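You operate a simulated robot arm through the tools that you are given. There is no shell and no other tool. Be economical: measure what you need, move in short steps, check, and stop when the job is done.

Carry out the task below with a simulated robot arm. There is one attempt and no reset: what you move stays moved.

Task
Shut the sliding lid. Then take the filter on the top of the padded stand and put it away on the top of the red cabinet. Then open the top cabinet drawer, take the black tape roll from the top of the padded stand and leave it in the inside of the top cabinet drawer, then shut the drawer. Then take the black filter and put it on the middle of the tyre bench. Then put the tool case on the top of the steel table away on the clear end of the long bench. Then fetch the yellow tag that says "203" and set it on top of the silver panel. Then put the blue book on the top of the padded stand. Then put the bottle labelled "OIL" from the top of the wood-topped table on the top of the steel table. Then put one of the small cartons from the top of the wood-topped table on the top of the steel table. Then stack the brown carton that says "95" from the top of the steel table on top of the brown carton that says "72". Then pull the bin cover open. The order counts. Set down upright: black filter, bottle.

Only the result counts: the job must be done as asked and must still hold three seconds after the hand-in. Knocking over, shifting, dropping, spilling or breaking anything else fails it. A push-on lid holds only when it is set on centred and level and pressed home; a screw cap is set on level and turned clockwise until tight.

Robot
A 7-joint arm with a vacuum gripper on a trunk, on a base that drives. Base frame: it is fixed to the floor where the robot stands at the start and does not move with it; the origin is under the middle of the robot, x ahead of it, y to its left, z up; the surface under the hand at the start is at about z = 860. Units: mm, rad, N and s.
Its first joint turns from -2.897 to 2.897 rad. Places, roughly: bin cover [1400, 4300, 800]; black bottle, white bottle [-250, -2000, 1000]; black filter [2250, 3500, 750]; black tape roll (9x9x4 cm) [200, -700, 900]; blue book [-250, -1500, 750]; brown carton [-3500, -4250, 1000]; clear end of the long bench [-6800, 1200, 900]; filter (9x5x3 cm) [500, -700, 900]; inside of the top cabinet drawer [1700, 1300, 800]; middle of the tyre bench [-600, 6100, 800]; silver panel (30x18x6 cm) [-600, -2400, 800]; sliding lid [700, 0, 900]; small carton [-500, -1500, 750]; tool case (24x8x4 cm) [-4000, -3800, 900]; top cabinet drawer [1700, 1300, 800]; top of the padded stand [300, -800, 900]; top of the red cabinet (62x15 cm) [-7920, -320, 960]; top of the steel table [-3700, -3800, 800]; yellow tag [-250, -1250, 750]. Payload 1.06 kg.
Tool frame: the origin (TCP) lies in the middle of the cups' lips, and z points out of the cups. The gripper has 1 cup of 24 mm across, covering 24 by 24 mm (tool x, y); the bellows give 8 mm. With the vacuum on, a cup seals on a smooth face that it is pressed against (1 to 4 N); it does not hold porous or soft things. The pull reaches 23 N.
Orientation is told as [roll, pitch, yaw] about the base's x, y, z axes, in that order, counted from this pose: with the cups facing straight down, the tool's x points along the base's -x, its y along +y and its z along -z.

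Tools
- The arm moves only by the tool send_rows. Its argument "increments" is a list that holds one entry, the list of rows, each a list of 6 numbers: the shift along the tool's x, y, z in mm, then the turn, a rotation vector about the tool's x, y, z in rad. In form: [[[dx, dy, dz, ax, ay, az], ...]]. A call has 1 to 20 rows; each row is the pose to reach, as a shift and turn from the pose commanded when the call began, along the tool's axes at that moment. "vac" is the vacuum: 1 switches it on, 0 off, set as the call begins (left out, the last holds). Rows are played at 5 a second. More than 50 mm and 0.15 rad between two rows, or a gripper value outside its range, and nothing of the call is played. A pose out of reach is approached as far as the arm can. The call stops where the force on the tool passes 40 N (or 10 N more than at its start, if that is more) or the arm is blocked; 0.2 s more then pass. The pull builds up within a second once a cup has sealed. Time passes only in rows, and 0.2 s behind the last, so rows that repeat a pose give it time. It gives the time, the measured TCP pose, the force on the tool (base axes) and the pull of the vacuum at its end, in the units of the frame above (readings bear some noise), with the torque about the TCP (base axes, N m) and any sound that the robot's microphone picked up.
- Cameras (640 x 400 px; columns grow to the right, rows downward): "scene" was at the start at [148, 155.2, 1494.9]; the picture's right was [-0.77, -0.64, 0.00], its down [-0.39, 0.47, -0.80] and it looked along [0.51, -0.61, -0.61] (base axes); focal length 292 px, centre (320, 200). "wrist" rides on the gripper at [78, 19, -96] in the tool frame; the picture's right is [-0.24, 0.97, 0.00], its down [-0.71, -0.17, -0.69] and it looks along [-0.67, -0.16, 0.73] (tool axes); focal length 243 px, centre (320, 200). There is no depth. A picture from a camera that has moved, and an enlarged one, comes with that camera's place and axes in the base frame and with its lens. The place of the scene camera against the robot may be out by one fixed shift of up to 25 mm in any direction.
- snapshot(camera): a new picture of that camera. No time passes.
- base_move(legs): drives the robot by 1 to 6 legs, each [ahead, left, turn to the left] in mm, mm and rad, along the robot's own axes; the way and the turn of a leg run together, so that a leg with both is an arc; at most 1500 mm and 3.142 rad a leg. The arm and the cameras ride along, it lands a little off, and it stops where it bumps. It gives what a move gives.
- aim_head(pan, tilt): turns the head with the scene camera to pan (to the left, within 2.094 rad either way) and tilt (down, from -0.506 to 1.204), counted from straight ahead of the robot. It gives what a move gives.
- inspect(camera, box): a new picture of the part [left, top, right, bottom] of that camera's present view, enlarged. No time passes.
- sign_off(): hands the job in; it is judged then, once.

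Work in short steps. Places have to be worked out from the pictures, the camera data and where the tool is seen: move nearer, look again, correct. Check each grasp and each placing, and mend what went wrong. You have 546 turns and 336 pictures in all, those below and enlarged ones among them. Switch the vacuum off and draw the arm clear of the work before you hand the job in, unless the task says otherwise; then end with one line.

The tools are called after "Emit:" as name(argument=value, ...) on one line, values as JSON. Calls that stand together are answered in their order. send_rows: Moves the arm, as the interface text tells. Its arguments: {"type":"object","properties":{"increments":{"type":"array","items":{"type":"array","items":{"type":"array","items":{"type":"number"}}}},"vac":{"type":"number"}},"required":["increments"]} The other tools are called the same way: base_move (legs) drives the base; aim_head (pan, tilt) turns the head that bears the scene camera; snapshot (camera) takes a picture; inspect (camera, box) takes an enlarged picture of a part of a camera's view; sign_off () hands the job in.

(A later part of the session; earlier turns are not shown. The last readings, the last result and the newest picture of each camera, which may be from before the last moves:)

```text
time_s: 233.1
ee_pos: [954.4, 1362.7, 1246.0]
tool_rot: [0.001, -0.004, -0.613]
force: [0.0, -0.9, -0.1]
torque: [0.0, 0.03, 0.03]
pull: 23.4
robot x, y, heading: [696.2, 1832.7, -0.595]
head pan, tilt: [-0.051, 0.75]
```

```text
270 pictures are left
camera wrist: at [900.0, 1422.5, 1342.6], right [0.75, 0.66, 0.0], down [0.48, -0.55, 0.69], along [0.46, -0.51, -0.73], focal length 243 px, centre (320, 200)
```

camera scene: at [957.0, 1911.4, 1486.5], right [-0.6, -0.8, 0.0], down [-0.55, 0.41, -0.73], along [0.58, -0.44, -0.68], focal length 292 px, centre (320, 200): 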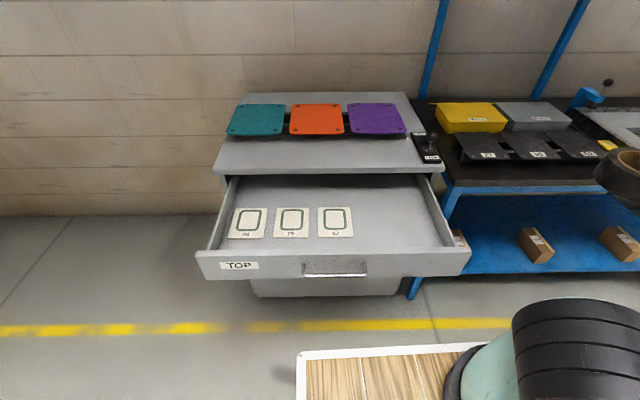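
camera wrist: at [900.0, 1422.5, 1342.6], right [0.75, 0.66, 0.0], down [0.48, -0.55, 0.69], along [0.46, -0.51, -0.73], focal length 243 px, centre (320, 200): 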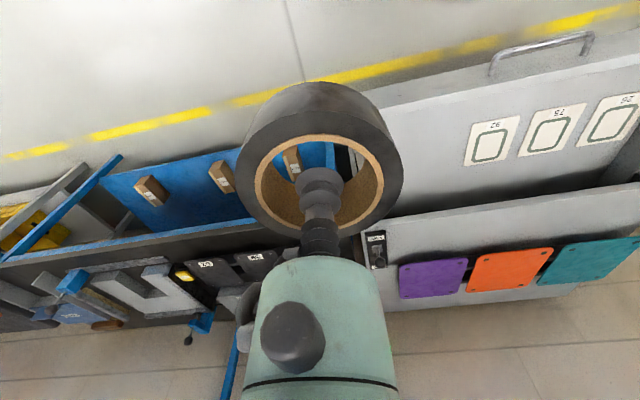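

The free drawer floor lies right of the cards; I target (1330,1330) and move over it.

Emit:
send_rows(increments=[[[-36, 21, 0, 0, 0, 0], [-73, 42, 0, 0, 0, 0], [-109, 63, 0, 0, 0, 0], [-145, 84, 0, 0, 0, 0], [-182, 105, 0, 0, 0, 0], [-218, 126, 0, 0, 0, 0], [-254, 147, 0, 0, 0, 0], [-291, 168, 0, 0, 0, 0], [-327, 189, 0, 0, 0, 0], [-327, 189, 45, 0, 0, 0], [-327, 189, 90, 0, 0, 0], [-327, 189, 135, 0, 0, 0], [-327, 189, 180, 0, 0, 0], [-327, 189, 225, 0, 0, 0]]])

Emit:
snapshot(camera="wrist")

Emit:
snapshot(camera="scene")

```text
time_s: 236.1
ee_pos: [1329.7, 1330.4, 1021.3]
tool_rot: [0.004, -0.005, -0.61]
force: [-0.5, -1.0, -1.3]
torque: [-0.01, 0.01, 0.03]
pull: 23.0
robot x, y, heading: [698.5, 1831.3, -0.594]
head pan, tilt: [-0.051, 0.75]
```

```text
269 pictures are left
camera wrist: at [1276.1, 1391.0, 1117.8], right [0.75, 0.66, 0.0], down [0.48, -0.55, 0.69], along [0.46, -0.51, -0.73], focal length 243 px, centre (320, 200)
```

wrist: 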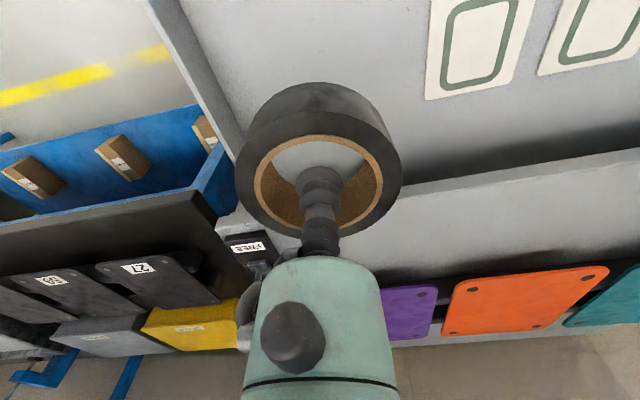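

```text
268 pictures are left
camera scene: at [956.9, 1911.6, 1486.5], right [-0.6, -0.8, 0.0], down [-0.55, 0.41, -0.73], along [0.58, -0.44, -0.68], focal length 292 px, centre (320, 200)
```

scene: 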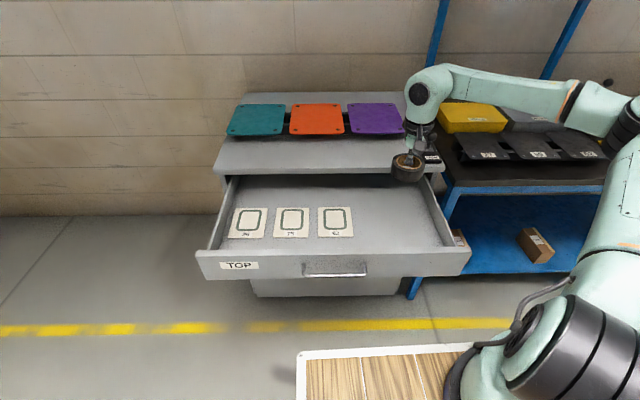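

About 117 mm to the cabinet front and 46 mm to the right wall. I shift 25 mm left and lower 90 mm, then check the forearm's clearance.

Emit:
send_rows(increments=[[[5, 12, 20, 0, 0, 0], [10, 25, 50, 0, 0, 0], [10, 25, 90, 0, 0, 0]]])

Emit:
aim_head(pan=-0.4, tilt=0.6)

Emit:
snapshot(camera="scene")

```text
time_s: 236.9
ee_pos: [1337.9, 1354.0, 932.9]
tool_rot: [0.005, -0.005, -0.613]
force: [-0.5, 0.5, -0.1]
torque: [-0.02, 0.01, -0.01]
pull: 22.8
robot x, y, heading: [693.6, 1830.6, -0.592]
head pan, tilt: [-0.051, 0.75]
```

```text
time_s: 237.7
ee_pos: [1338.7, 1355.7, 932.4]
tool_rot: [0.004, -0.006, -0.613]
force: [-0.7, 0.7, -0.8]
torque: [-0.01, 0.02, 0.01]
pull: 22.3
robot x, y, heading: [696.1, 1830.8, -0.593]
head pan, tilt: [-0.4, 0.6]
```

```text
267 pictures are left
camera scene: at [939.1, 1887.2, 1499.3], right [-0.84, -0.55, 0.0], down [-0.31, 0.47, -0.82], along [0.45, -0.69, -0.57], focal length 292 px, centre (320, 200)
```

scene: 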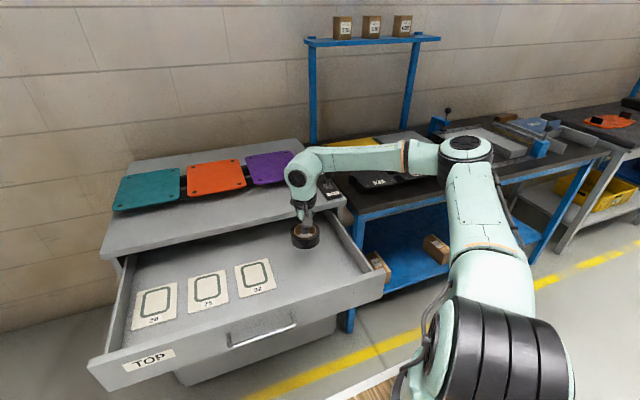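

The forearm stays well above the bench. I lower further to z ≈ 855 and look.

Emit:
send_rows(increments=[[[0, 0, 30, 0, 0, 0], [0, 0, 60, 0, 0, 0], [0, 0, 77, 0, 0, 0]]])

Emit:
snapshot(camera="wrist")

Emit:
inspect(camera="scene", box=[230, 120, 390, 300])

```text
time_s: 238.5
ee_pos: [1338.4, 1355.4, 856.2]
tool_rot: [0.004, -0.004, -0.611]
force: [-1.7, -0.4, -0.5]
torque: [0.03, 0.03, 0.02]
pull: 23.0
robot x, y, heading: [695.2, 1830.9, -0.595]
head pan, tilt: [-0.4, 0.6]
```

```text
266 pictures are left
camera wrist: at [1284.3, 1415.6, 952.6], right [0.75, 0.66, 0.0], down [0.48, -0.55, 0.69], along [0.46, -0.51, -0.73], focal length 243 px, centre (320, 200)
```

wrist: 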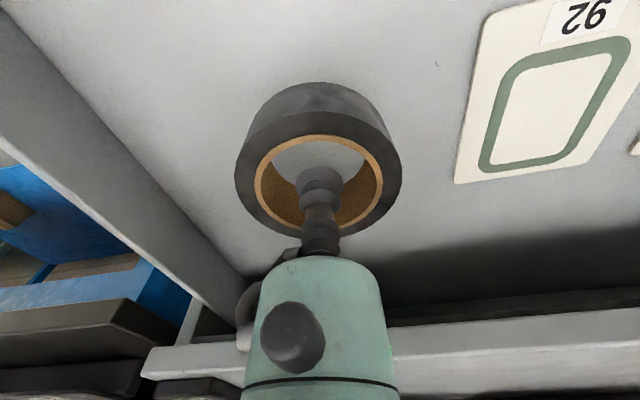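

```text
2.22 times, centred on (310, 210) of scene
camera zoom: at [939.0, 1887.1, 1499.3], right [-0.84, -0.55, 0.0], down [-0.31, 0.47, -0.83], along [0.45, -0.69, -0.56], focal length 649 px, centre (342, 178)
```

zoom: 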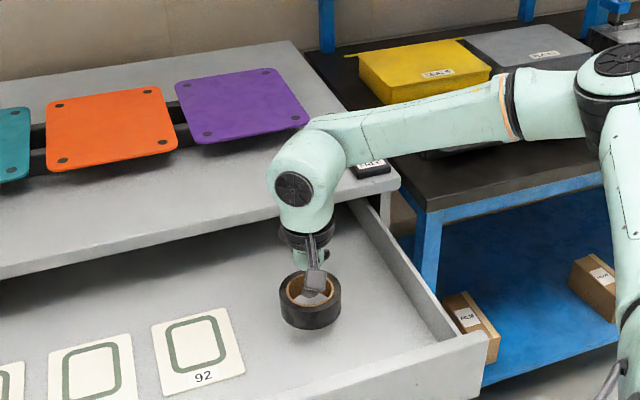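

Emit:
send_rows(increments=[[[0, 0, 3, 0, 0, 0], [0, 0, 6, 0, 0, 0], [0, 0, 9, 0, 0, 0], [0, 0, 12, 0, 0, 0], [0, 0, 12, 0, 0, 0]]])

```text
time_s: 239.7
ee_pos: [1337.8, 1355.1, 844.1]
tool_rot: [0.001, -0.005, -0.614]
force: [0.5, 0.4, -1.2]
torque: [-0.01, 0.01, -0.03]
pull: 23.2
robot x, y, heading: [695.7, 1829.5, -0.594]
head pan, tilt: [-0.4, 0.6]
```

Emit:
send_rows(increments=[[[0, 0, 3, 0, 0, 0], [0, 0, 6, 0, 0, 0], [0, 0, 9, 0, 0, 0], [0, 0, 9, 0, 0, 0]]])

```text
time_s: 240.7
ee_pos: [1339.4, 1354.1, 834.8]
tool_rot: [0.003, -0.006, -0.613]
force: [-0.6, -0.7, -0.7]
torque: [0.02, 0.04, 0.03]
pull: 22.5
robot x, y, heading: [697.7, 1832.4, -0.596]
head pan, tilt: [-0.4, 0.6]
```

Emit:
send_rows(increments=[[[0, 0, 3, 0, 0, 0], [0, 0, 6, 0, 0, 0], [0, 0, 8, 0, 0, 0], [0, 0, 8, 0, 0, 0]]])

Emit:
inspect(camera="wrist", box=[200, 60, 440, 260])

```text
time_s: 241.7
ee_pos: [1338.4, 1355.8, 825.6]
tool_rot: [0.004, -0.005, -0.612]
force: [0.0, 0.2, -0.5]
torque: [0.0, -0.01, 0.0]
pull: 22.2
robot x, y, heading: [695.2, 1832.4, -0.597]
head pan, tilt: [-0.4, 0.6]
```

```text
2.00 times, centred on (320, 160) of wrist
camera zoom: at [1284.8, 1415.2, 923.1], right [0.75, 0.66, 0.0], down [0.48, -0.55, 0.69], along [0.46, -0.51, -0.73], focal length 485 px, centre (320, 280)
```

zoom: 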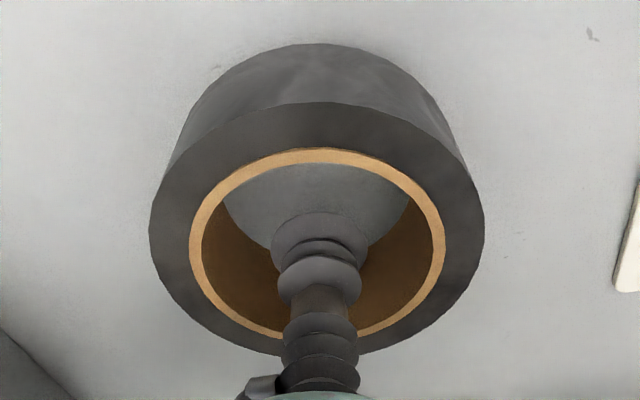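

Shadows show it's almost down. I keep lowering in small steps.

Emit:
send_rows(increments=[[[0, 0, 2, 0, 0, 0], [0, 0, 4, 0, 0, 0], [0, 0, 6, 0, 0, 0], [0, 0, 6, 0, 0, 0]]])

```text
time_s: 242.7
ee_pos: [1338.1, 1355.3, 821.1]
tool_rot: [0.0, -0.002, -0.613]
force: [-0.7, 0.4, -1.0]
torque: [-0.04, 0.0, 0.04]
pull: 23.1
robot x, y, heading: [696.2, 1829.5, -0.599]
head pan, tilt: [-0.4, 0.6]
```

Emit:
send_rows(increments=[[[0, 0, 2, 0, 0, 0], [0, 0, 4, 0, 0, 0], [0, 0, 4, 0, 0, 0]]])

```text
time_s: 243.5
ee_pos: [1338.2, 1356.3, 815.6]
tool_rot: [0.004, -0.006, -0.613]
force: [-0.1, -0.1, -1.3]
torque: [0.02, 0.01, -0.01]
pull: 23.0
robot x, y, heading: [699.3, 1829.8, -0.595]
head pan, tilt: [-0.4, 0.6]
```

Emit:
send_rows(increments=[[[0, 0, 2, 0, 0, 0], [0, 0, 4, 0, 0, 0], [0, 0, 4, 0, 0, 0]]])

```text
time_s: 244.3
ee_pos: [1337.2, 1356.3, 812.4]
tool_rot: [0.003, -0.003, -0.612]
force: [0.5, 0.8, -0.1]
torque: [0.04, 0.0, 0.01]
pull: 22.7
robot x, y, heading: [699.1, 1831.3, -0.593]
head pan, tilt: [-0.4, 0.6]
```

Emit:
send_rows(increments=[[[0, 0, 2, 0, 0, 0], [0, 0, 4, 0, 0, 0], [0, 0, 4, 0, 0, 0]]])

```text
time_s: 245.1
ee_pos: [1337.1, 1355.3, 810.0]
tool_rot: [0.001, -0.006, -0.612]
force: [-0.6, 0.3, 3.2]
torque: [-0.03, -0.1, 0.01]
pull: 22.9
robot x, y, heading: [694.4, 1832.6, -0.593]
head pan, tilt: [-0.4, 0.6]
```

Contact (3 N). I release and lift out.

Emit:
send_rows(increments=[[[0, 0, 0, 0, 0, 0], [0, 0, 0, 0, 0, 0], [0, 0, -1, 0, 0, 0], [0, 0, -3, 0, 0, 0], [0, 0, -10, 0, 0, 0], [0, 0, -40, 0, 0, 0], [0, 0, -80, 0, 0, 0], [0, 0, -125, 0, 0, 0], [0, 0, -170, 0, 0, 0], [0, 0, -215, 0, 0, 0], [0, 0, -260, 0, 0, 0]]], vac=0)

Emit:
snapshot(camera="scene")

```text
time_s: 247.5
ee_pos: [1336.9, 1353.8, 1067.7]
tool_rot: [0.005, -0.002, -0.612]
force: [-0.1, -0.5, -0.6]
torque: [0.03, -0.04, 0.02]
pull: 0.1
robot x, y, heading: [695.7, 1830.0, -0.59]
head pan, tilt: [-0.4, 0.6]
```

```text
263 pictures are left
camera scene: at [939.3, 1886.9, 1499.3], right [-0.84, -0.55, 0.0], down [-0.31, 0.47, -0.82], along [0.45, -0.69, -0.57], focal length 292 px, centre (320, 200)
```

scene: 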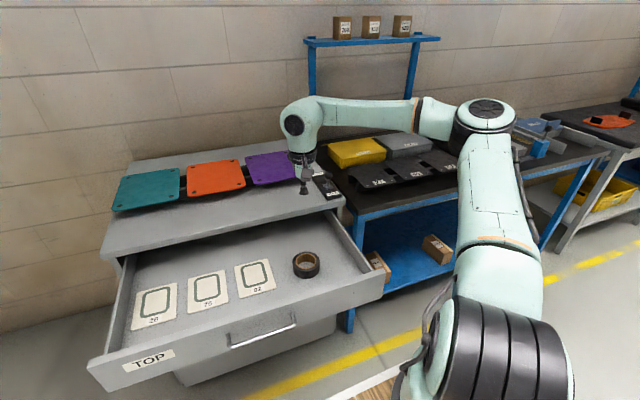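

The tape lies flat in the drawer. To shut it, I draw the tool back in front of the drawer and tilt it 45° so that the cup leads, then lower it to the panel's height.

Emit:
send_rows(increments=[[[43, 0, 0, 0, -0.131, 0], [86, 0, 0, 0, -0.262, 0], [129, 0, 0, 0, -0.393, 0], [172, 0, 0, 0, -0.524, 0], [215, 0, 0, 0, -0.654, 0], [260, 0, 0, 0, -0.785, 0], [260, 0, 45, 0, -0.785, 0], [260, 0, 90, 0, -0.785, 0], [260, 0, 135, 0, -0.785, 0], [260, 0, 180, 0, -0.785, 0], [260, 0, 222, 0, -0.785, 0]]])

Emit:
snapshot(camera="scene")

Emit:
snapshot(camera="wrist")

```text
time_s: 249.9
ee_pos: [1191.5, 1465.3, 824.1]
tool_rot: [0.005, -0.789, -0.617]
force: [-0.7, 0.1, -0.4]
torque: [-0.03, 0.0, 0.02]
pull: 0.0
out of reach, approached as far as the arm can: row 5, 6, 7, 8, 9, 10, 11
robot x, y, heading: [698.4, 1831.5, -0.595]
head pan, tilt: [-0.4, 0.6]
```

```text
262 pictures are left
camera scene: at [939.4, 1886.6, 1499.3], right [-0.84, -0.55, 0.0], down [-0.31, 0.47, -0.82], along [0.45, -0.69, -0.57], focal length 292 px, centre (320, 200)
```

scene: 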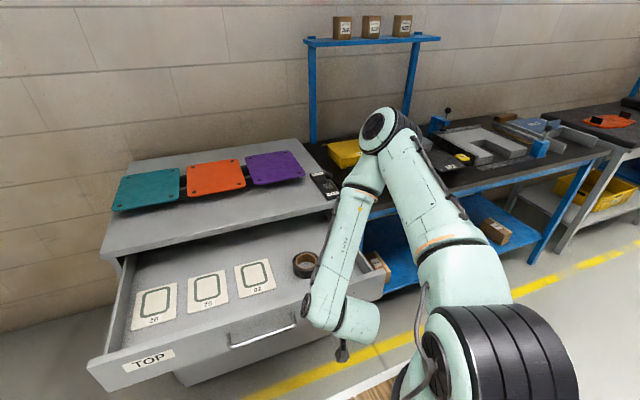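

```text
261 pictures are left
camera wrist: at [1101.1, 1551.7, 837.3], right [0.69, 0.7, 0.17], down [-0.09, -0.15, 0.98], along [0.71, -0.7, -0.04], focal length 243 px, centre (320, 200)
```

wrist: 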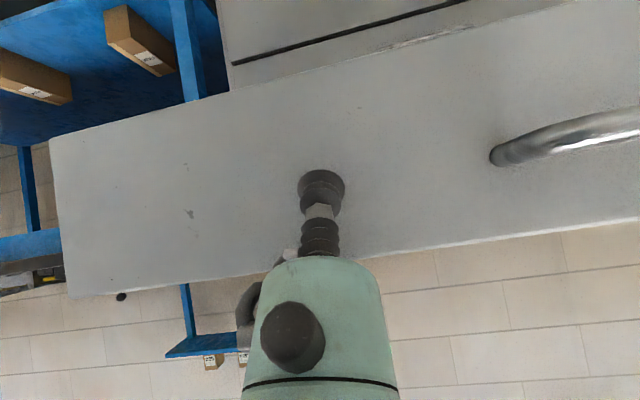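

The arm is too folded here; the forearm would foul the cabinet. I back off 300 mm and extend the arm instead.

Emit:
base_move(legs=[[-300, 0, 0]])

Emit:
send_rows(increments=[[[-25, 0, 25, 0, -0.1, 0], [-50, 0, 50, 0, -0.2, 0], [-75, 0, 75, 0, -0.3, 0], [-100, 0, 100, 0, -0.4, 0], [-130, 0, 130, 0, -0.5, 0], [-155, 0, 155, 0, -0.6, 0]]])

Emit:
snapshot(camera="scene")

```text
time_s: 251.9
ee_pos: [943.6, 1631.9, 824.9]
tool_rot: [0.002, -0.788, -0.617]
force: [-1.3, 0.8, -0.4]
torque: [-0.01, 0.03, 0.04]
pull: 0.1
robot x, y, heading: [453.8, 1999.4, -0.595]
head pan, tilt: [-0.4, 0.6]
```

```text
time_s: 253.3
ee_pos: [1123.1, 1506.3, 827.0]
tool_rot: [0.016, -1.391, -0.63]
force: [0.4, -0.4, -0.1]
torque: [0.0, -0.01, 0.02]
pull: 0.1
robot x, y, heading: [452.7, 2000.2, -0.6]
head pan, tilt: [-0.4, 0.6]
```

```text
260 pictures are left
camera scene: at [693.3, 2052.6, 1499.3], right [-0.84, -0.54, 0.0], down [-0.31, 0.47, -0.83], along [0.45, -0.69, -0.56], focal length 292 px, centre (320, 200)
```

scene: 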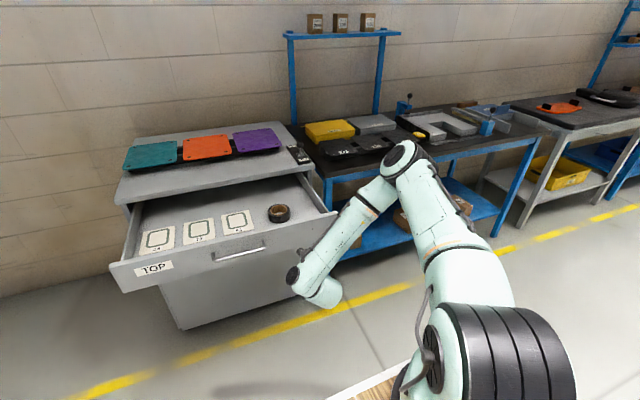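

The tool is now nearly level, 89 mm from the drawer front, away from the handle. I drive forward 380 mm in legs to push it in.

Emit:
base_move(legs=[[130, 0, 0], [130, 0, 0], [120, 0, 0]])

Emit:
snapshot(camera="scene")

```text
time_s: 256.4
ee_pos: [1440.8, 1292.0, 827.3]
tool_rot: [0.013, -1.389, -0.629]
force: [0.1, -1.1, -0.5]
torque: [-0.02, 0.01, 0.0]
pull: 0.1
robot x, y, heading: [769.8, 1779.5, -0.597]
head pan, tilt: [-0.4, 0.6]
```

```text
259 pictures are left
camera scene: at [1010.7, 1837.7, 1499.3], right [-0.84, -0.54, 0.0], down [-0.31, 0.47, -0.83], along [0.45, -0.69, -0.56], focal length 292 px, centre (320, 200)
```

scene: 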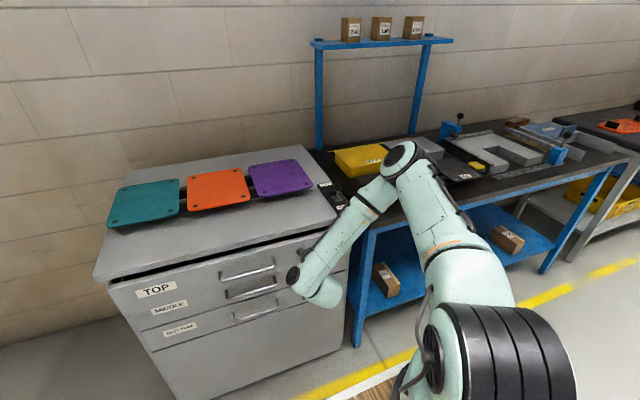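

About 35 mm remains. I push with the arm along the tool axis until it stops.

Emit:
send_rows(increments=[[[-1, 0, 6, 0, 0, 0], [-2, 0, 12, 0, 0, 0], [-3, 0, 18, 0, 0, 0], [-4, 0, 24, 0, 0, 0], [-5, 0, 30, 0, 0, 0], [-6, 0, 36, 0, 0, 0], [-7, 0, 41, 0, 0, 0], [-8, 0, 46, 0, 0, 0], [-9, 0, 51, 0, 0, 0]]])

Emit:
inspect(camera="scene", box=[80, 140, 400, 340])

```text
time_s: 258.2
ee_pos: [1473.2, 1267.6, 822.8]
tool_rot: [0.019, -1.378, -0.63]
force: [-14.2, 9.5, 4.1]
torque: [0.07, -0.04, 0.0]
pull: 0.1
robot x, y, heading: [767.9, 1780.4, -0.596]
head pan, tilt: [-0.4, 0.6]
stopped in row 9: the force on the tool passed its limit at 48 N (the readings are from after the stop); the commanded pose is now the measured one
```

```text
2.00 times, centred on (240, 240) of scene
camera zoom: at [1009.7, 1838.4, 1499.4], right [-0.84, -0.54, 0.0], down [-0.31, 0.47, -0.83], along [0.45, -0.69, -0.56], focal length 584 px, centre (480, 120)
```

zoom: 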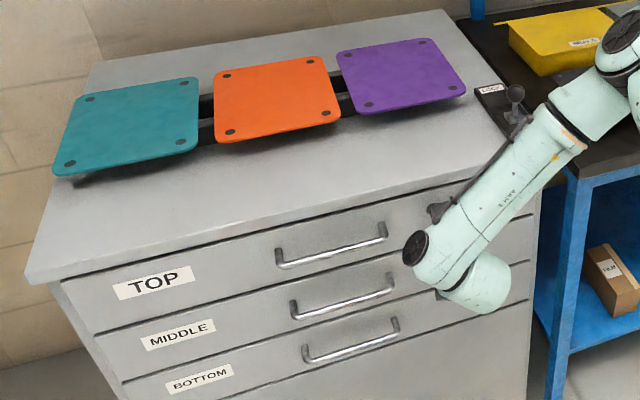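

The drawer is shut (48 N stop, front flush). I back off and fold the arm.

Emit:
base_move(legs=[[-300, 0, 0]])

Emit:
send_rows(increments=[[[-21, -16, -31, 0, 0.086, 0], [-42, -32, -62, 0, 0.172, 0], [-63, -49, -92, 0, 0.258, 0], [-84, -65, -123, 0, 0.344, 0], [-106, -81, -154, 0, 0.431, 0], [-127, -97, -185, 0, 0.517, 0], [-148, -114, -216, 0, 0.603, 0], [-169, -130, -246, 0, 0.689, 0], [-190, -146, -277, 0, 0.775, 0], [-211, -162, -308, 0, 0.861, 0], [-232, -179, -339, 0, 0.947, 0], [-253, -195, -370, 0, 1.033, 0], [-275, -211, -400, 0, 1.12, 0], [-296, -227, -431, 0, 1.206, 0], [-317, -244, -462, 0, 1.292, 0], [-338, -260, -493, 0, 1.378, 0]]])

Emit:
aim_head(pan=0.0, tilt=0.5)

Emit:
snapshot(camera="scene")

```text
time_s: 260.2
ee_pos: [1226.1, 1434.6, 824.1]
tool_rot: [0.016, -1.381, -0.63]
force: [0.3, 0.0, 0.1]
torque: [0.0, -0.01, 0.0]
pull: 0.1
robot x, y, heading: [521.1, 1951.9, -0.596]
head pan, tilt: [-0.4, 0.6]
```

```text
time_s: 263.6
ee_pos: [731.2, 1462.9, 1247.6]
tool_rot: [0.004, -0.003, -0.613]
force: [1.0, -0.1, 1.1]
torque: [-0.02, 0.0, 0.03]
pull: 0.0
robot x, y, heading: [518.6, 1948.5, -0.6]
head pan, tilt: [-0.4, 0.6]
```

```text
time_s: 264.5
ee_pos: [731.5, 1463.0, 1247.7]
tool_rot: [0.005, -0.003, -0.615]
force: [0.2, 0.1, 0.8]
torque: [0.0, 0.01, 0.01]
pull: 0.1
robot x, y, heading: [521.3, 1953.8, -0.594]
head pan, tilt: [0.0, 0.499]
```

```text
257 pictures are left
camera scene: at [789.3, 2029.2, 1508.4], right [-0.56, -0.83, 0.0], down [-0.4, 0.27, -0.88], along [0.73, -0.49, -0.48], focal length 292 px, centre (320, 200)
```

scene: 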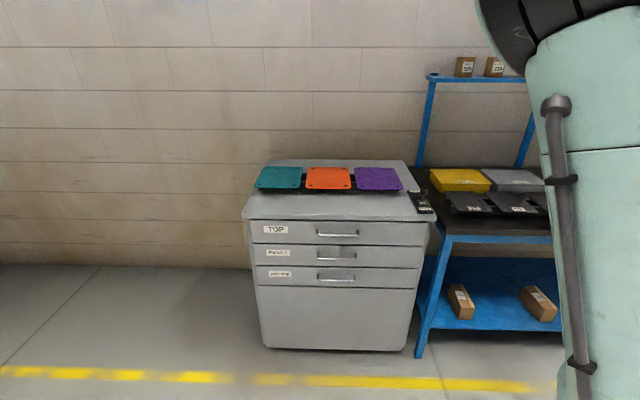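

The drawer is shut. Next, the black filter at about (2250,3500): I look left.

Emit:
aim_head(pan=1.3, tilt=0.35)

Emit:
snapshot(camera="scene")

Emit:
aim_head(pan=2.09, tilt=0.35)

Emit:
snapshot(camera="scene")

```text
time_s: 266.0
ee_pos: [732.5, 1463.1, 1247.1]
tool_rot: [0.004, -0.003, -0.615]
force: [-0.2, -0.3, 0.2]
torque: [0.01, 0.03, 0.02]
pull: 0.1
robot x, y, heading: [521.9, 1952.9, -0.6]
head pan, tilt: [1.3, 0.351]
```

```text
256 pictures are left
camera scene: at [785.0, 2140.6, 1522.1], right [0.65, -0.76, 0.0], down [-0.26, -0.22, -0.94], along [0.72, 0.61, -0.34], focal length 292 px, centre (320, 200)
```

scene: 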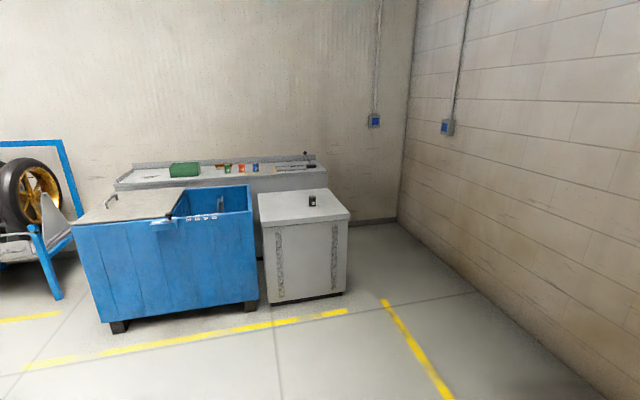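

```text
time_s: 267.1
ee_pos: [731.9, 1463.2, 1246.8]
tool_rot: [0.004, -0.003, -0.615]
force: [0.7, 0.1, 0.2]
torque: [-0.02, -0.04, 0.01]
pull: 0.0
robot x, y, heading: [517.5, 1952.4, -0.596]
head pan, tilt: [2.089, 0.351]
```

```text
255 pictures are left
camera scene: at [721.3, 2173.2, 1522.1], right [1.0, -0.08, 0.0], down [-0.03, -0.34, -0.94], along [0.07, 0.94, -0.34], focal length 292 px, centre (320, 200)
```

scene: 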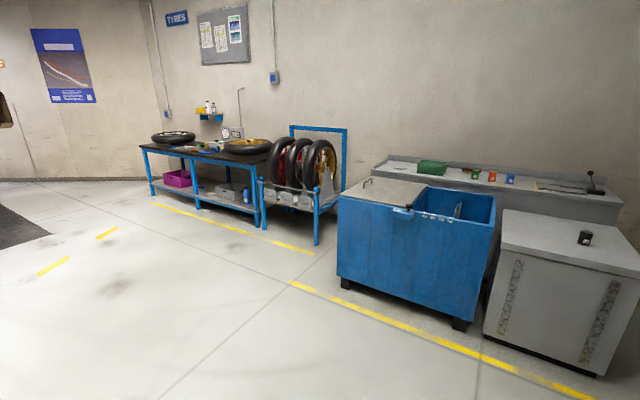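

The black filter is the small can on the grey box. I zoom on it.

Emit:
inspect(camera="scene", box=[500, 190, 640, 290])

Emit:
inspect(camera="scene", box=[330, 150, 520, 300])

```text
4.00 times, centred on (570, 240) of scene
camera zoom: at [721.3, 2173.2, 1522.1], right [1.0, -0.08, 0.0], down [-0.03, -0.34, -0.94], along [0.07, 0.94, -0.34], focal length 1167 px, centre (-680, 40)
```

zoom: 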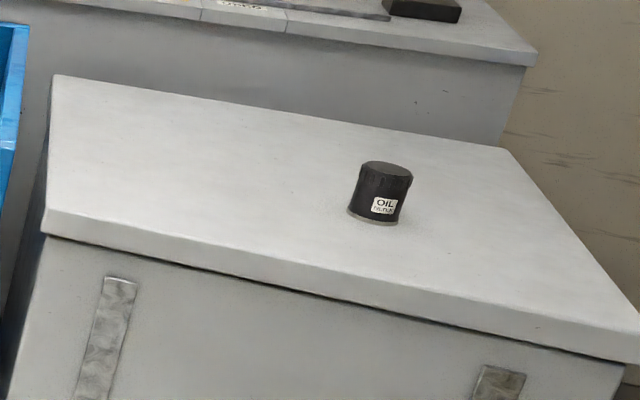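

```text
2.67 times, centred on (425, 225) of scene
camera zoom: at [721.3, 2173.2, 1522.1], right [1.0, -0.08, 0.0], down [-0.03, -0.34, -0.94], along [0.07, 0.94, -0.34], focal length 778 px, centre (40, 133)
```

zoom: 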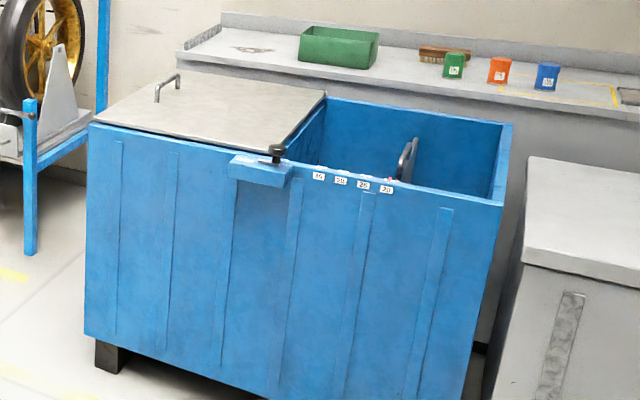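

The can's top is roughly (2330,3560,~800). I turn to face that row and drive in front of the grey box.

Emit:
base_move(legs=[[0, 0, 1.559], [700, -268, 0], [650, -268, 0]])

Emit:
aim_head(pan=-0.3, tilt=0.6)

Emit:
snapshot(camera="scene")

Emit:
snapshot(camera="wrist")

```text
time_s: 278.4
ee_pos: [2244.5, 2928.3, 1247.9]
tool_rot: [0.002, -0.003, 0.929]
force: [0.5, 0.4, 0.5]
torque: [0.01, -0.01, -0.01]
pull: 0.1
robot x, y, heading: [1752.5, 2729.7, 0.946]
head pan, tilt: [2.089, 0.351]
```

```text
time_s: 280.6
ee_pos: [2244.4, 2927.1, 1248.2]
tool_rot: [0.003, -0.004, 0.929]
force: [0.4, -0.3, 0.1]
torque: [-0.02, -0.01, 0.0]
pull: 0.0
robot x, y, heading: [1752.7, 2729.6, 0.94]
head pan, tilt: [-0.3, 0.6]
```

```text
252 pictures are left
camera scene: at [1702.6, 2999.4, 1499.3], right [0.6, -0.8, 0.0], down [-0.45, -0.34, -0.83], along [0.66, 0.5, -0.56], focal length 292 px, centre (320, 200)
```

scene: 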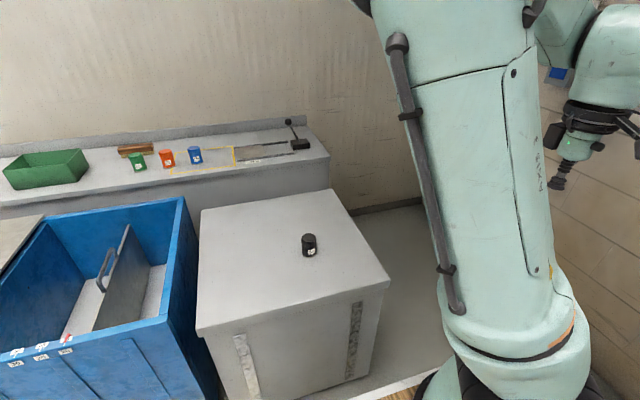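

```text
251 pictures are left
camera wrist: at [2182.4, 2875.3, 1344.7], right [-0.64, 0.77, 0.0], down [0.56, 0.46, 0.69], along [0.53, 0.44, -0.73], focal length 243 px, centre (320, 200)
```

wrist: 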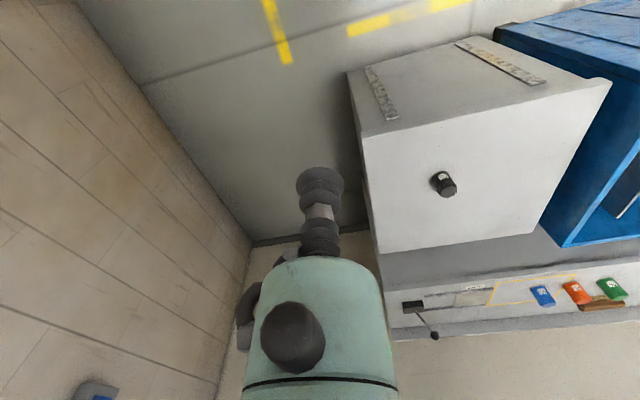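

The can is about 950 mm ahead. I drive 170 mm closer, then move the tool above (2309,3490) at z ≈ 950.

Emit:
base_move(legs=[[170, 0, 0]])

```text
time_s: 282.0
ee_pos: [2345.8, 3066.3, 1247.4]
tool_rot: [0.003, -0.003, 0.93]
force: [-0.2, 1.0, 1.0]
torque: [-0.03, 0.0, 0.0]
pull: 0.1
robot x, y, heading: [1853.0, 2870.9, 0.945]
head pan, tilt: [-0.3, 0.6]
```

Emit:
send_rows(increments=[[[-29, 26, 10, 0, 0, 0], [-58, 52, 25, 0, 0, 0], [-87, 77, 45, 0, 0, 0], [-116, 103, 65, 0, 0, 0], [-145, 129, 90, 0, 0, 0], [-174, 154, 115, 0, 0, 0], [-203, 180, 140, 0, 0, 0], [-231, 206, 165, 0, 0, 0], [-260, 232, 190, 0, 0, 0], [-289, 257, 215, 0, 0, 0], [-318, 283, 240, 0, 0, 0]]])

Emit:
snapshot(camera="wrist")

Emit:
snapshot(camera="scene")

```text
time_s: 284.4
ee_pos: [2312.1, 3491.2, 1009.3]
tool_rot: [0.006, -0.003, 0.926]
force: [-0.4, -0.6, 0.0]
torque: [0.02, 0.03, 0.02]
pull: 0.1
robot x, y, heading: [1852.9, 2872.3, 0.944]
head pan, tilt: [-0.3, 0.6]
```

```text
250 pictures are left
camera wrist: at [2249.2, 3439.2, 1106.1], right [-0.63, 0.77, 0.0], down [0.56, 0.46, 0.69], along [0.53, 0.44, -0.73], focal length 243 px, centre (320, 200)
```

wrist: 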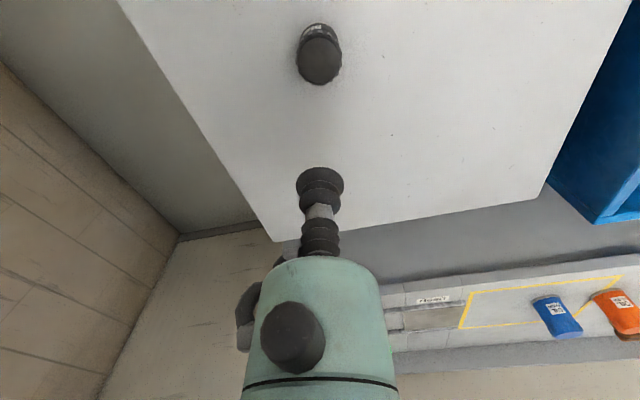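

```text
249 pictures are left
camera scene: at [1804.2, 3138.9, 1499.4], right [0.6, -0.8, 0.0], down [-0.45, -0.34, -0.83], along [0.66, 0.5, -0.56], focal length 292 px, centre (320, 200)
```

scene: 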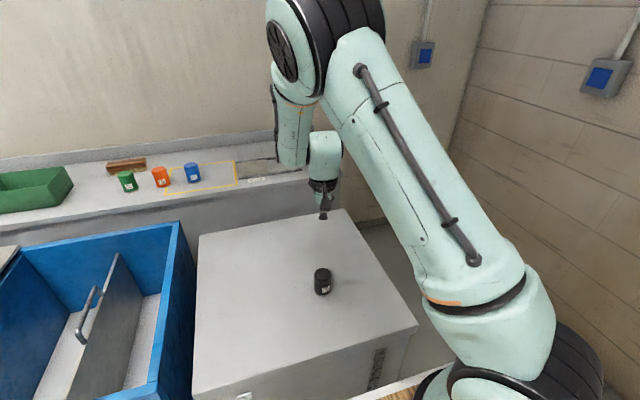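

The can is directly below the tool (top about z 783). I lower to z ≈ 800 with the vacuum on.

Emit:
send_rows(increments=[[[1, 2, 45, 0, 0, 0], [1, 2, 90, 0, 0, 0], [1, 2, 135, 0, 0, 0], [1, 2, 170, 0, 0, 0], [1, 2, 195, 0, 0, 0], [1, 2, 207, 0, 0, 0]]], vac=1)

Emit:
inspect(camera="wrist", box=[220, 80, 420, 240])

```text
time_s: 285.8
ee_pos: [2308.2, 3492.5, 802.6]
tool_rot: [0.003, -0.003, 0.927]
force: [0.0, -0.9, -0.8]
torque: [-0.01, -0.02, 0.01]
pull: 0.0
robot x, y, heading: [1850.9, 2869.8, 0.939]
head pan, tilt: [-0.3, 0.6]
```

```text
2.50 times, centred on (320, 160) of wrist
camera zoom: at [2246.4, 3440.3, 898.9], right [-0.64, 0.77, 0.0], down [0.56, 0.46, 0.69], along [0.53, 0.44, -0.73], focal length 606 px, centre (320, 300)
```

zoom: 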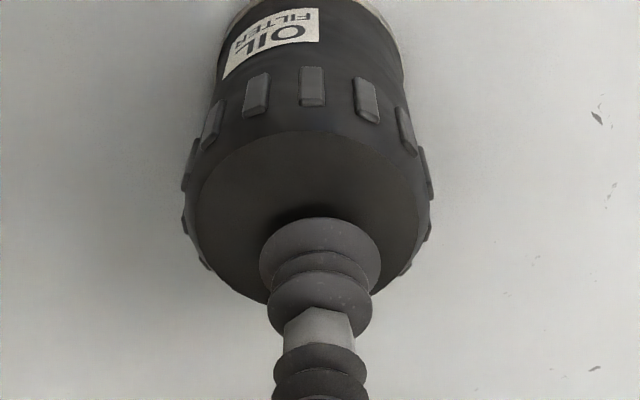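

Centred. I press down slowly.

Emit:
send_rows(increments=[[[0, 0, 3, 0, 0, 0], [0, 0, 6, 0, 0, 0], [0, 0, 9, 0, 0, 0], [0, 0, 12, 0, 0, 0], [0, 0, 12, 0, 0, 0], [0, 0, 12, 0, 0, 0]]])

```text
time_s: 287.2
ee_pos: [2307.3, 3492.9, 791.0]
tool_rot: [0.003, -0.003, 0.928]
force: [0.3, 5.3, 11.0]
torque: [-0.09, 0.06, -0.05]
pull: 22.5
robot x, y, heading: [1850.4, 2869.2, 0.941]
head pan, tilt: [-0.3, 0.6]
```

Sealed. I lift it and fold the arm for driving.

Emit:
send_rows(increments=[[[0, 0, -8, 0, 0, 0], [0, 0, -30, 0, 0, 0], [0, 0, -70, 0, 0, 0], [0, 0, -115, 0, 0, 0], [0, 0, -160, 0, 0, 0], [0, 0, -205, 0, 0, 0], [20, -18, -245, 0, 0, 0], [50, -45, -275, 0, 0, 0], [80, -71, -305, 0, 0, 0], [110, -98, -335, 0, 0, 0], [140, -125, -365, 0, 0, 0], [170, -151, -390, 0, 0, 0], [200, -178, -410, 0, 0, 0], [230, -205, -430, 0, 0, 0], [262, -233, -450, 0, 0, 0], [292, -260, -455, 0, 0, 0]]])

Emit:
snapshot(camera="wrist")

```text
refused: row 8 steps farther than a row can; nothing moved
```

```text
247 pictures are left
camera wrist: at [2245.6, 3440.9, 887.5], right [-0.64, 0.77, 0.0], down [0.56, 0.46, 0.69], along [0.53, 0.44, -0.73], focal length 243 px, centre (320, 200)
```

wrist: 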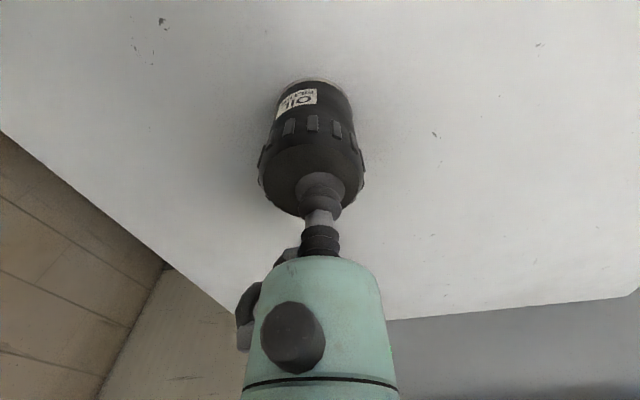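

Emit:
send_rows(increments=[[[0, 0, -8, 0, 0, 0], [0, 0, -30, 0, 0, 0], [0, 0, -70, 0, 0, 0], [0, 0, -115, 0, 0, 0], [0, 0, -160, 0, 0, 0], [0, 0, -205, 0, 0, 0], [18, -16, -245, 0, 0, 0], [44, -40, -275, 0, 0, 0], [72, -64, -303, 0, 0, 0], [100, -89, -331, 0, 0, 0], [130, -116, -357, 0, 0, 0], [160, -142, -382, 0, 0, 0], [190, -169, -405, 0, 0, 0], [220, -196, -428, 0, 0, 0], [252, -224, -448, 0, 0, 0], [286, -255, -455, 0, 0, 0]]])

Emit:
snapshot(camera="wrist")

```text
time_s: 290.6
ee_pos: [2341.6, 3109.2, 1241.9]
tool_rot: [0.005, -0.001, 0.926]
force: [0.6, 0.3, -3.9]
torque: [0.0, 0.0, 0.03]
pull: 23.3
robot x, y, heading: [1849.3, 2866.0, 0.942]
head pan, tilt: [-0.3, 0.6]
```

```text
246 pictures are left
camera wrist: at [2278.6, 3057.2, 1339.0], right [-0.64, 0.77, 0.0], down [0.56, 0.46, 0.69], along [0.53, 0.44, -0.73], focal length 243 px, centre (320, 200)
```

wrist: 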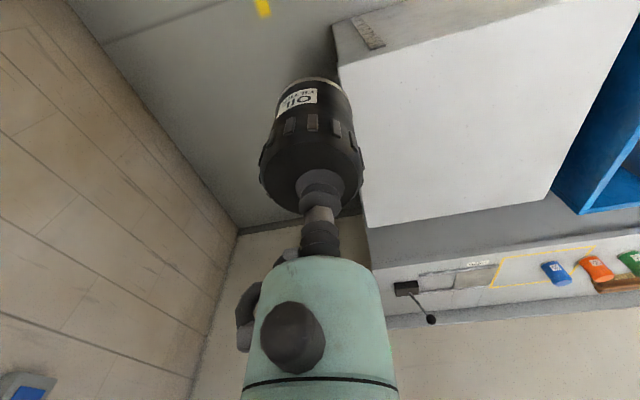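

The can is held. I drive left along the row toward the tyre bench, looking that way.

Emit:
base_move(legs=[[-60, 1400, 0], [0, 1400, 0], [0, 700, 0]])

Emit:
aim_head(pan=0.3, tilt=0.5)

Emit:
snapshot(camera="scene")

```text
time_s: 307.8
ee_pos: [-529.6, 5148.6, 1242.4]
tool_rot: [0.003, -0.004, 0.916]
force: [-0.2, 0.2, -3.0]
torque: [0.02, -0.01, -0.04]
pull: 23.3
robot x, y, heading: [-1019.3, 4913.6, 0.93]
head pan, tilt: [-0.3, 0.6]
```

```text
time_s: 308.8
ee_pos: [-529.1, 5147.7, 1241.2]
tool_rot: [0.003, -0.003, 0.916]
force: [0.9, -0.1, -2.1]
torque: [0.0, 0.01, 0.02]
pull: 23.1
robot x, y, heading: [-1020.8, 4912.0, 0.934]
head pan, tilt: [0.3, 0.499]
```

```text
245 pictures are left
camera scene: at [-1106.6, 5217.0, 1508.4], right [0.94, -0.33, 0.0], down [-0.16, -0.45, -0.88], along [0.29, 0.83, -0.48], focal length 292 px, centre (320, 200)
```

scene: 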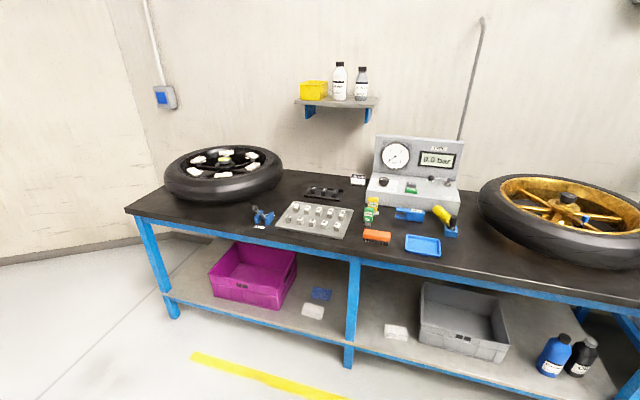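

I zoom on the middle of the tyre bench to find a free spot for the can.

Emit:
inspect(camera="scene", box=[230, 160, 490, 300])

```text
2.46 times, centred on (360, 230) of scene
camera zoom: at [-1106.6, 5217.0, 1508.4], right [0.94, -0.33, 0.0], down [-0.16, -0.45, -0.88], along [0.29, 0.83, -0.48], focal length 718 px, centre (222, 126)
```

zoom: 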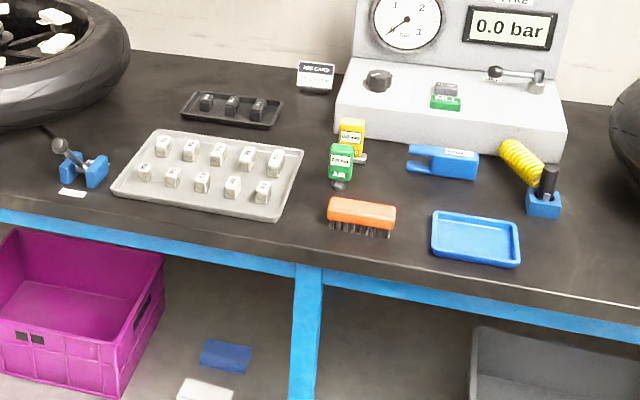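

A good free spot lies right of the green can, behind the brush: about (-462,6156). I drive so that it is about 830 mm ahead.

Emit:
base_move(legs=[[500, 330, 0]])

Emit:
aim_head(pan=-0.1, tilt=0.7)

Emit:
snapshot(camera="scene")

Emit:
snapshot(camera="wrist")

```text
time_s: 312.1
ee_pos: [-505.2, 5743.3, 1242.3]
tool_rot: [0.004, -0.004, 0.914]
force: [-0.4, -0.3, -2.9]
torque: [0.04, -0.01, 0.02]
pull: 22.8
robot x, y, heading: [-999.8, 5510.8, 0.928]
head pan, tilt: [0.3, 0.499]
```

```text
time_s: 313.0
ee_pos: [-504.3, 5744.4, 1242.4]
tool_rot: [0.004, -0.004, 0.915]
force: [0.4, -0.7, -2.6]
torque: [0.01, 0.01, 0.0]
pull: 23.4
robot x, y, heading: [-991.7, 5510.5, 0.933]
head pan, tilt: [-0.099, 0.7]
```

```text
243 pictures are left
camera scene: at [-1054.9, 5791.3, 1490.7], right [0.74, -0.67, 0.0], down [-0.43, -0.48, -0.77], along [0.51, 0.57, -0.64], focal length 292 px, centre (320, 200)
```

scene: 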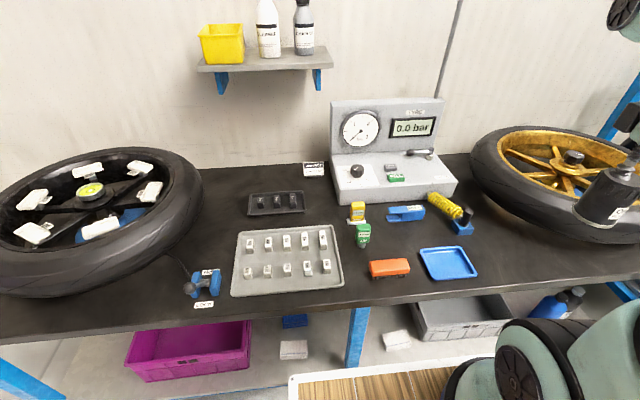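

```text
242 pictures are left
camera wrist: at [-567.2, 5692.8, 1338.9], right [-0.63, 0.78, 0.0], down [0.57, 0.45, 0.69], along [0.53, 0.43, -0.73], focal length 243 px, centre (320, 200)
```

wrist: 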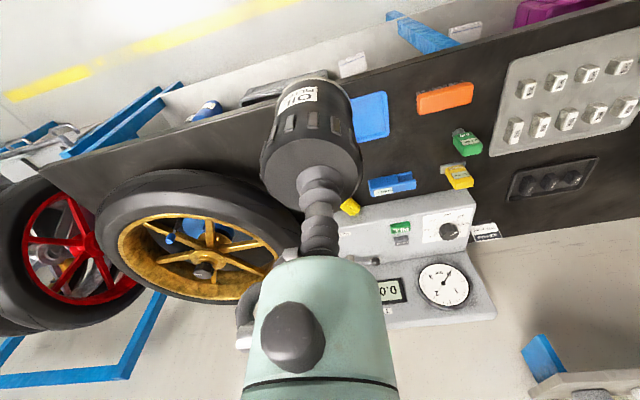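

From the wrist view there's about 70 mm of clearance around (-484,6100). I carry the can over it and lower partway.

Emit:
send_rows(increments=[[[-37, 25, 0, 0, 0, 0], [-74, 50, 0, 0, 0, 0], [-110, 75, 0, 0, 0, 0], [-147, 100, 0, 0, 0, 0], [-184, 126, 0, 0, 0, 0], [-220, 151, 0, 0, 0, 0], [-257, 176, 0, 0, 0, 0], [-294, 201, 0, 0, 0, 0], [-294, 201, 45, 0, 0, 0], [-294, 201, 90, 0, 0, 0], [-294, 201, 135, 0, 0, 0], [-294, 201, 180, 0, 0, 0]]])

Emit:
snapshot(camera="wrist")

Emit:
snapshot(camera="scene")

```text
time_s: 315.6
ee_pos: [-481.9, 6100.9, 1061.9]
tool_rot: [0.003, -0.003, 0.915]
force: [-0.2, 0.4, -2.5]
torque: [0.01, 0.02, 0.0]
pull: 22.7
robot x, y, heading: [-996.9, 5510.4, 0.936]
head pan, tilt: [-0.099, 0.7]
```

```text
241 pictures are left
camera wrist: at [-545.3, 6048.6, 1158.8], right [-0.63, 0.78, 0.0], down [0.57, 0.45, 0.69], along [0.53, 0.43, -0.73], focal length 243 px, centre (320, 200)
```

wrist: 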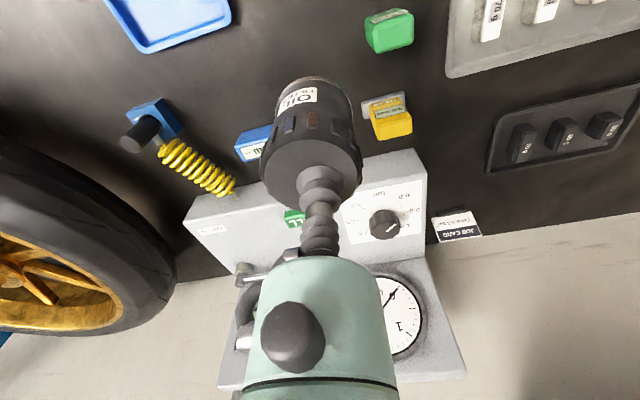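

```text
240 pictures are left
camera scene: at [-1055.1, 5790.9, 1490.7], right [0.74, -0.67, 0.0], down [-0.43, -0.48, -0.77], along [0.51, 0.57, -0.64], focal length 292 px, centre (320, 200)
```

scene: 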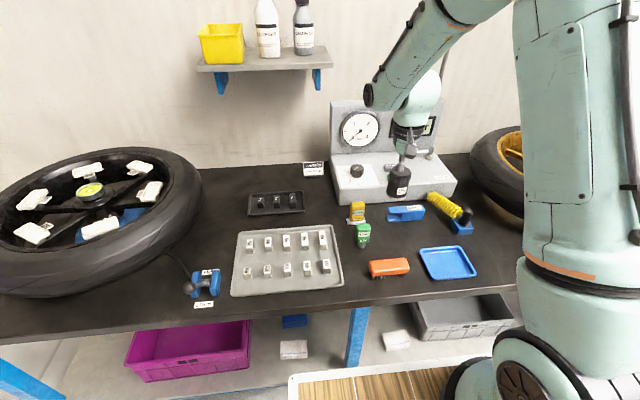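

The spot under the can is free (≥60 mm to the green can). I lower to z ≈ 930 and look again.

Emit:
send_rows(increments=[[[0, 0, 45, 0, 0, 0], [0, 0, 90, 0, 0, 0], [0, 0, 130, 0, 0, 0]]])

Emit:
snapshot(camera="wrist")

Emit:
inspect(camera="scene", box=[320, 120, 500, 300])

```text
time_s: 316.4
ee_pos: [-484.2, 6100.9, 933.5]
tool_rot: [0.003, -0.004, 0.916]
force: [0.0, -1.3, -2.9]
torque: [0.03, 0.0, 0.03]
pull: 22.6
robot x, y, heading: [-997.8, 5512.4, 0.928]
head pan, tilt: [-0.099, 0.7]
```

```text
239 pictures are left
camera wrist: at [-546.3, 6048.5, 1030.0], right [-0.63, 0.78, 0.0], down [0.57, 0.45, 0.69], along [0.53, 0.43, -0.73], focal length 243 px, centre (320, 200)
```

wrist: 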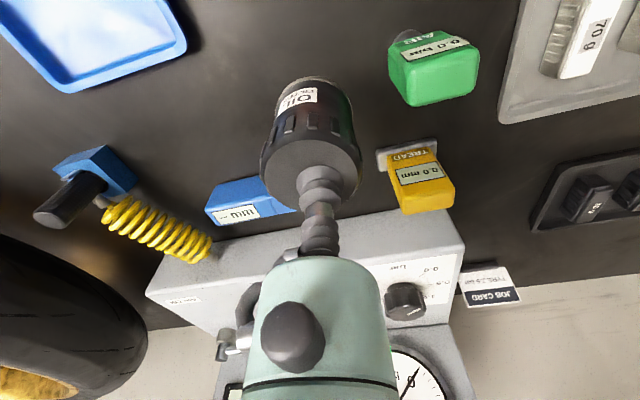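

```text
2.22 times, centred on (410, 210) of scene
camera zoom: at [-1055.1, 5790.9, 1490.7], right [0.74, -0.67, 0.0], down [-0.43, -0.48, -0.77], along [0.51, 0.57, -0.64], focal length 649 px, centre (120, 178)
```

zoom: 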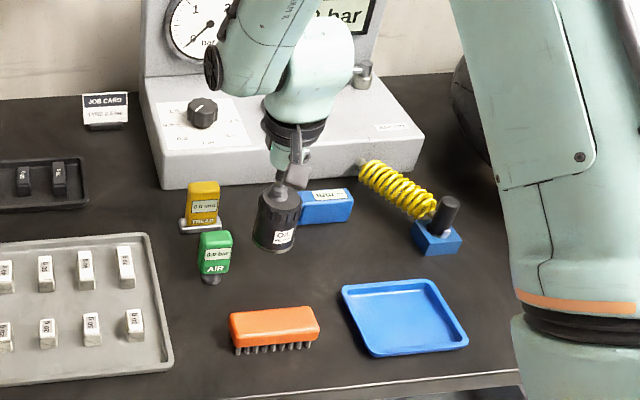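

Clearances are fine; I nudge 13 mm away from the green can and lower in small steps.

Emit:
send_rows(increments=[[[0, -13, 6, 0, 0, 0], [0, -13, 12, 0, 0, 0], [0, -13, 18, 0, 0, 0], [0, -13, 22, 0, 0, 0], [0, -13, 22, 0, 0, 0]]])

```text
time_s: 317.6
ee_pos: [-474.3, 6092.8, 911.0]
tool_rot: [0.003, -0.002, 0.916]
force: [0.1, -0.7, -2.3]
torque: [0.06, 0.0, -0.02]
pull: 22.8
robot x, y, heading: [-996.4, 5509.2, 0.928]
head pan, tilt: [-0.099, 0.7]
```

Emit:
send_rows(increments=[[[0, 0, 4, 0, 0, 0], [0, 0, 8, 0, 0, 0], [0, 0, 10, 0, 0, 0], [0, 0, 10, 0, 0, 0]]])

Emit:
inspect(camera="scene", box=[350, 150, 470, 270])

```text
time_s: 318.6
ee_pos: [-473.4, 6091.7, 901.0]
tool_rot: [0.004, -0.003, 0.913]
force: [0.0, 0.9, -3.3]
torque: [0.04, 0.02, 0.0]
pull: 22.6
robot x, y, heading: [-994.6, 5509.6, 0.927]
head pan, tilt: [-0.099, 0.7]
```

```text
3.33 times, centred on (410, 210) of scene
camera zoom: at [-1054.9, 5791.3, 1490.7], right [0.74, -0.67, 0.0], down [-0.43, -0.48, -0.76], along [0.51, 0.57, -0.64], focal length 973 px, centre (20, 167)
```

zoom: 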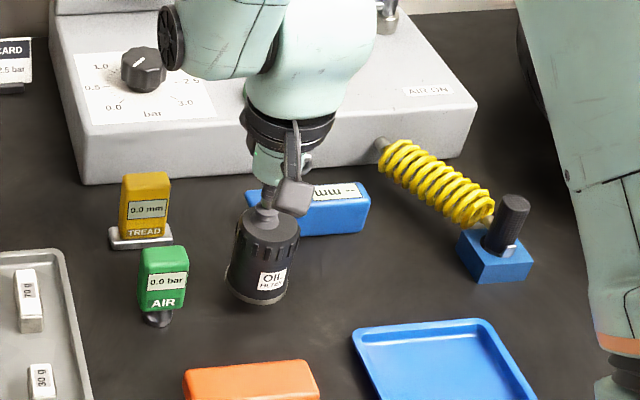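

Emit:
send_rows(increments=[[[0, 0, 3, 0, 0, 0], [0, 0, 6, 0, 0, 0], [0, 0, 8, 0, 0, 0], [0, 0, 8, 0, 0, 0]]])

```text
time_s: 319.6
ee_pos: [-474.0, 6092.7, 893.5]
tool_rot: [0.003, -0.004, 0.915]
force: [0.1, 0.1, -2.3]
torque: [0.03, -0.02, -0.04]
pull: 22.7
robot x, y, heading: [-998.5, 5509.9, 0.936]
head pan, tilt: [-0.099, 0.7]
```

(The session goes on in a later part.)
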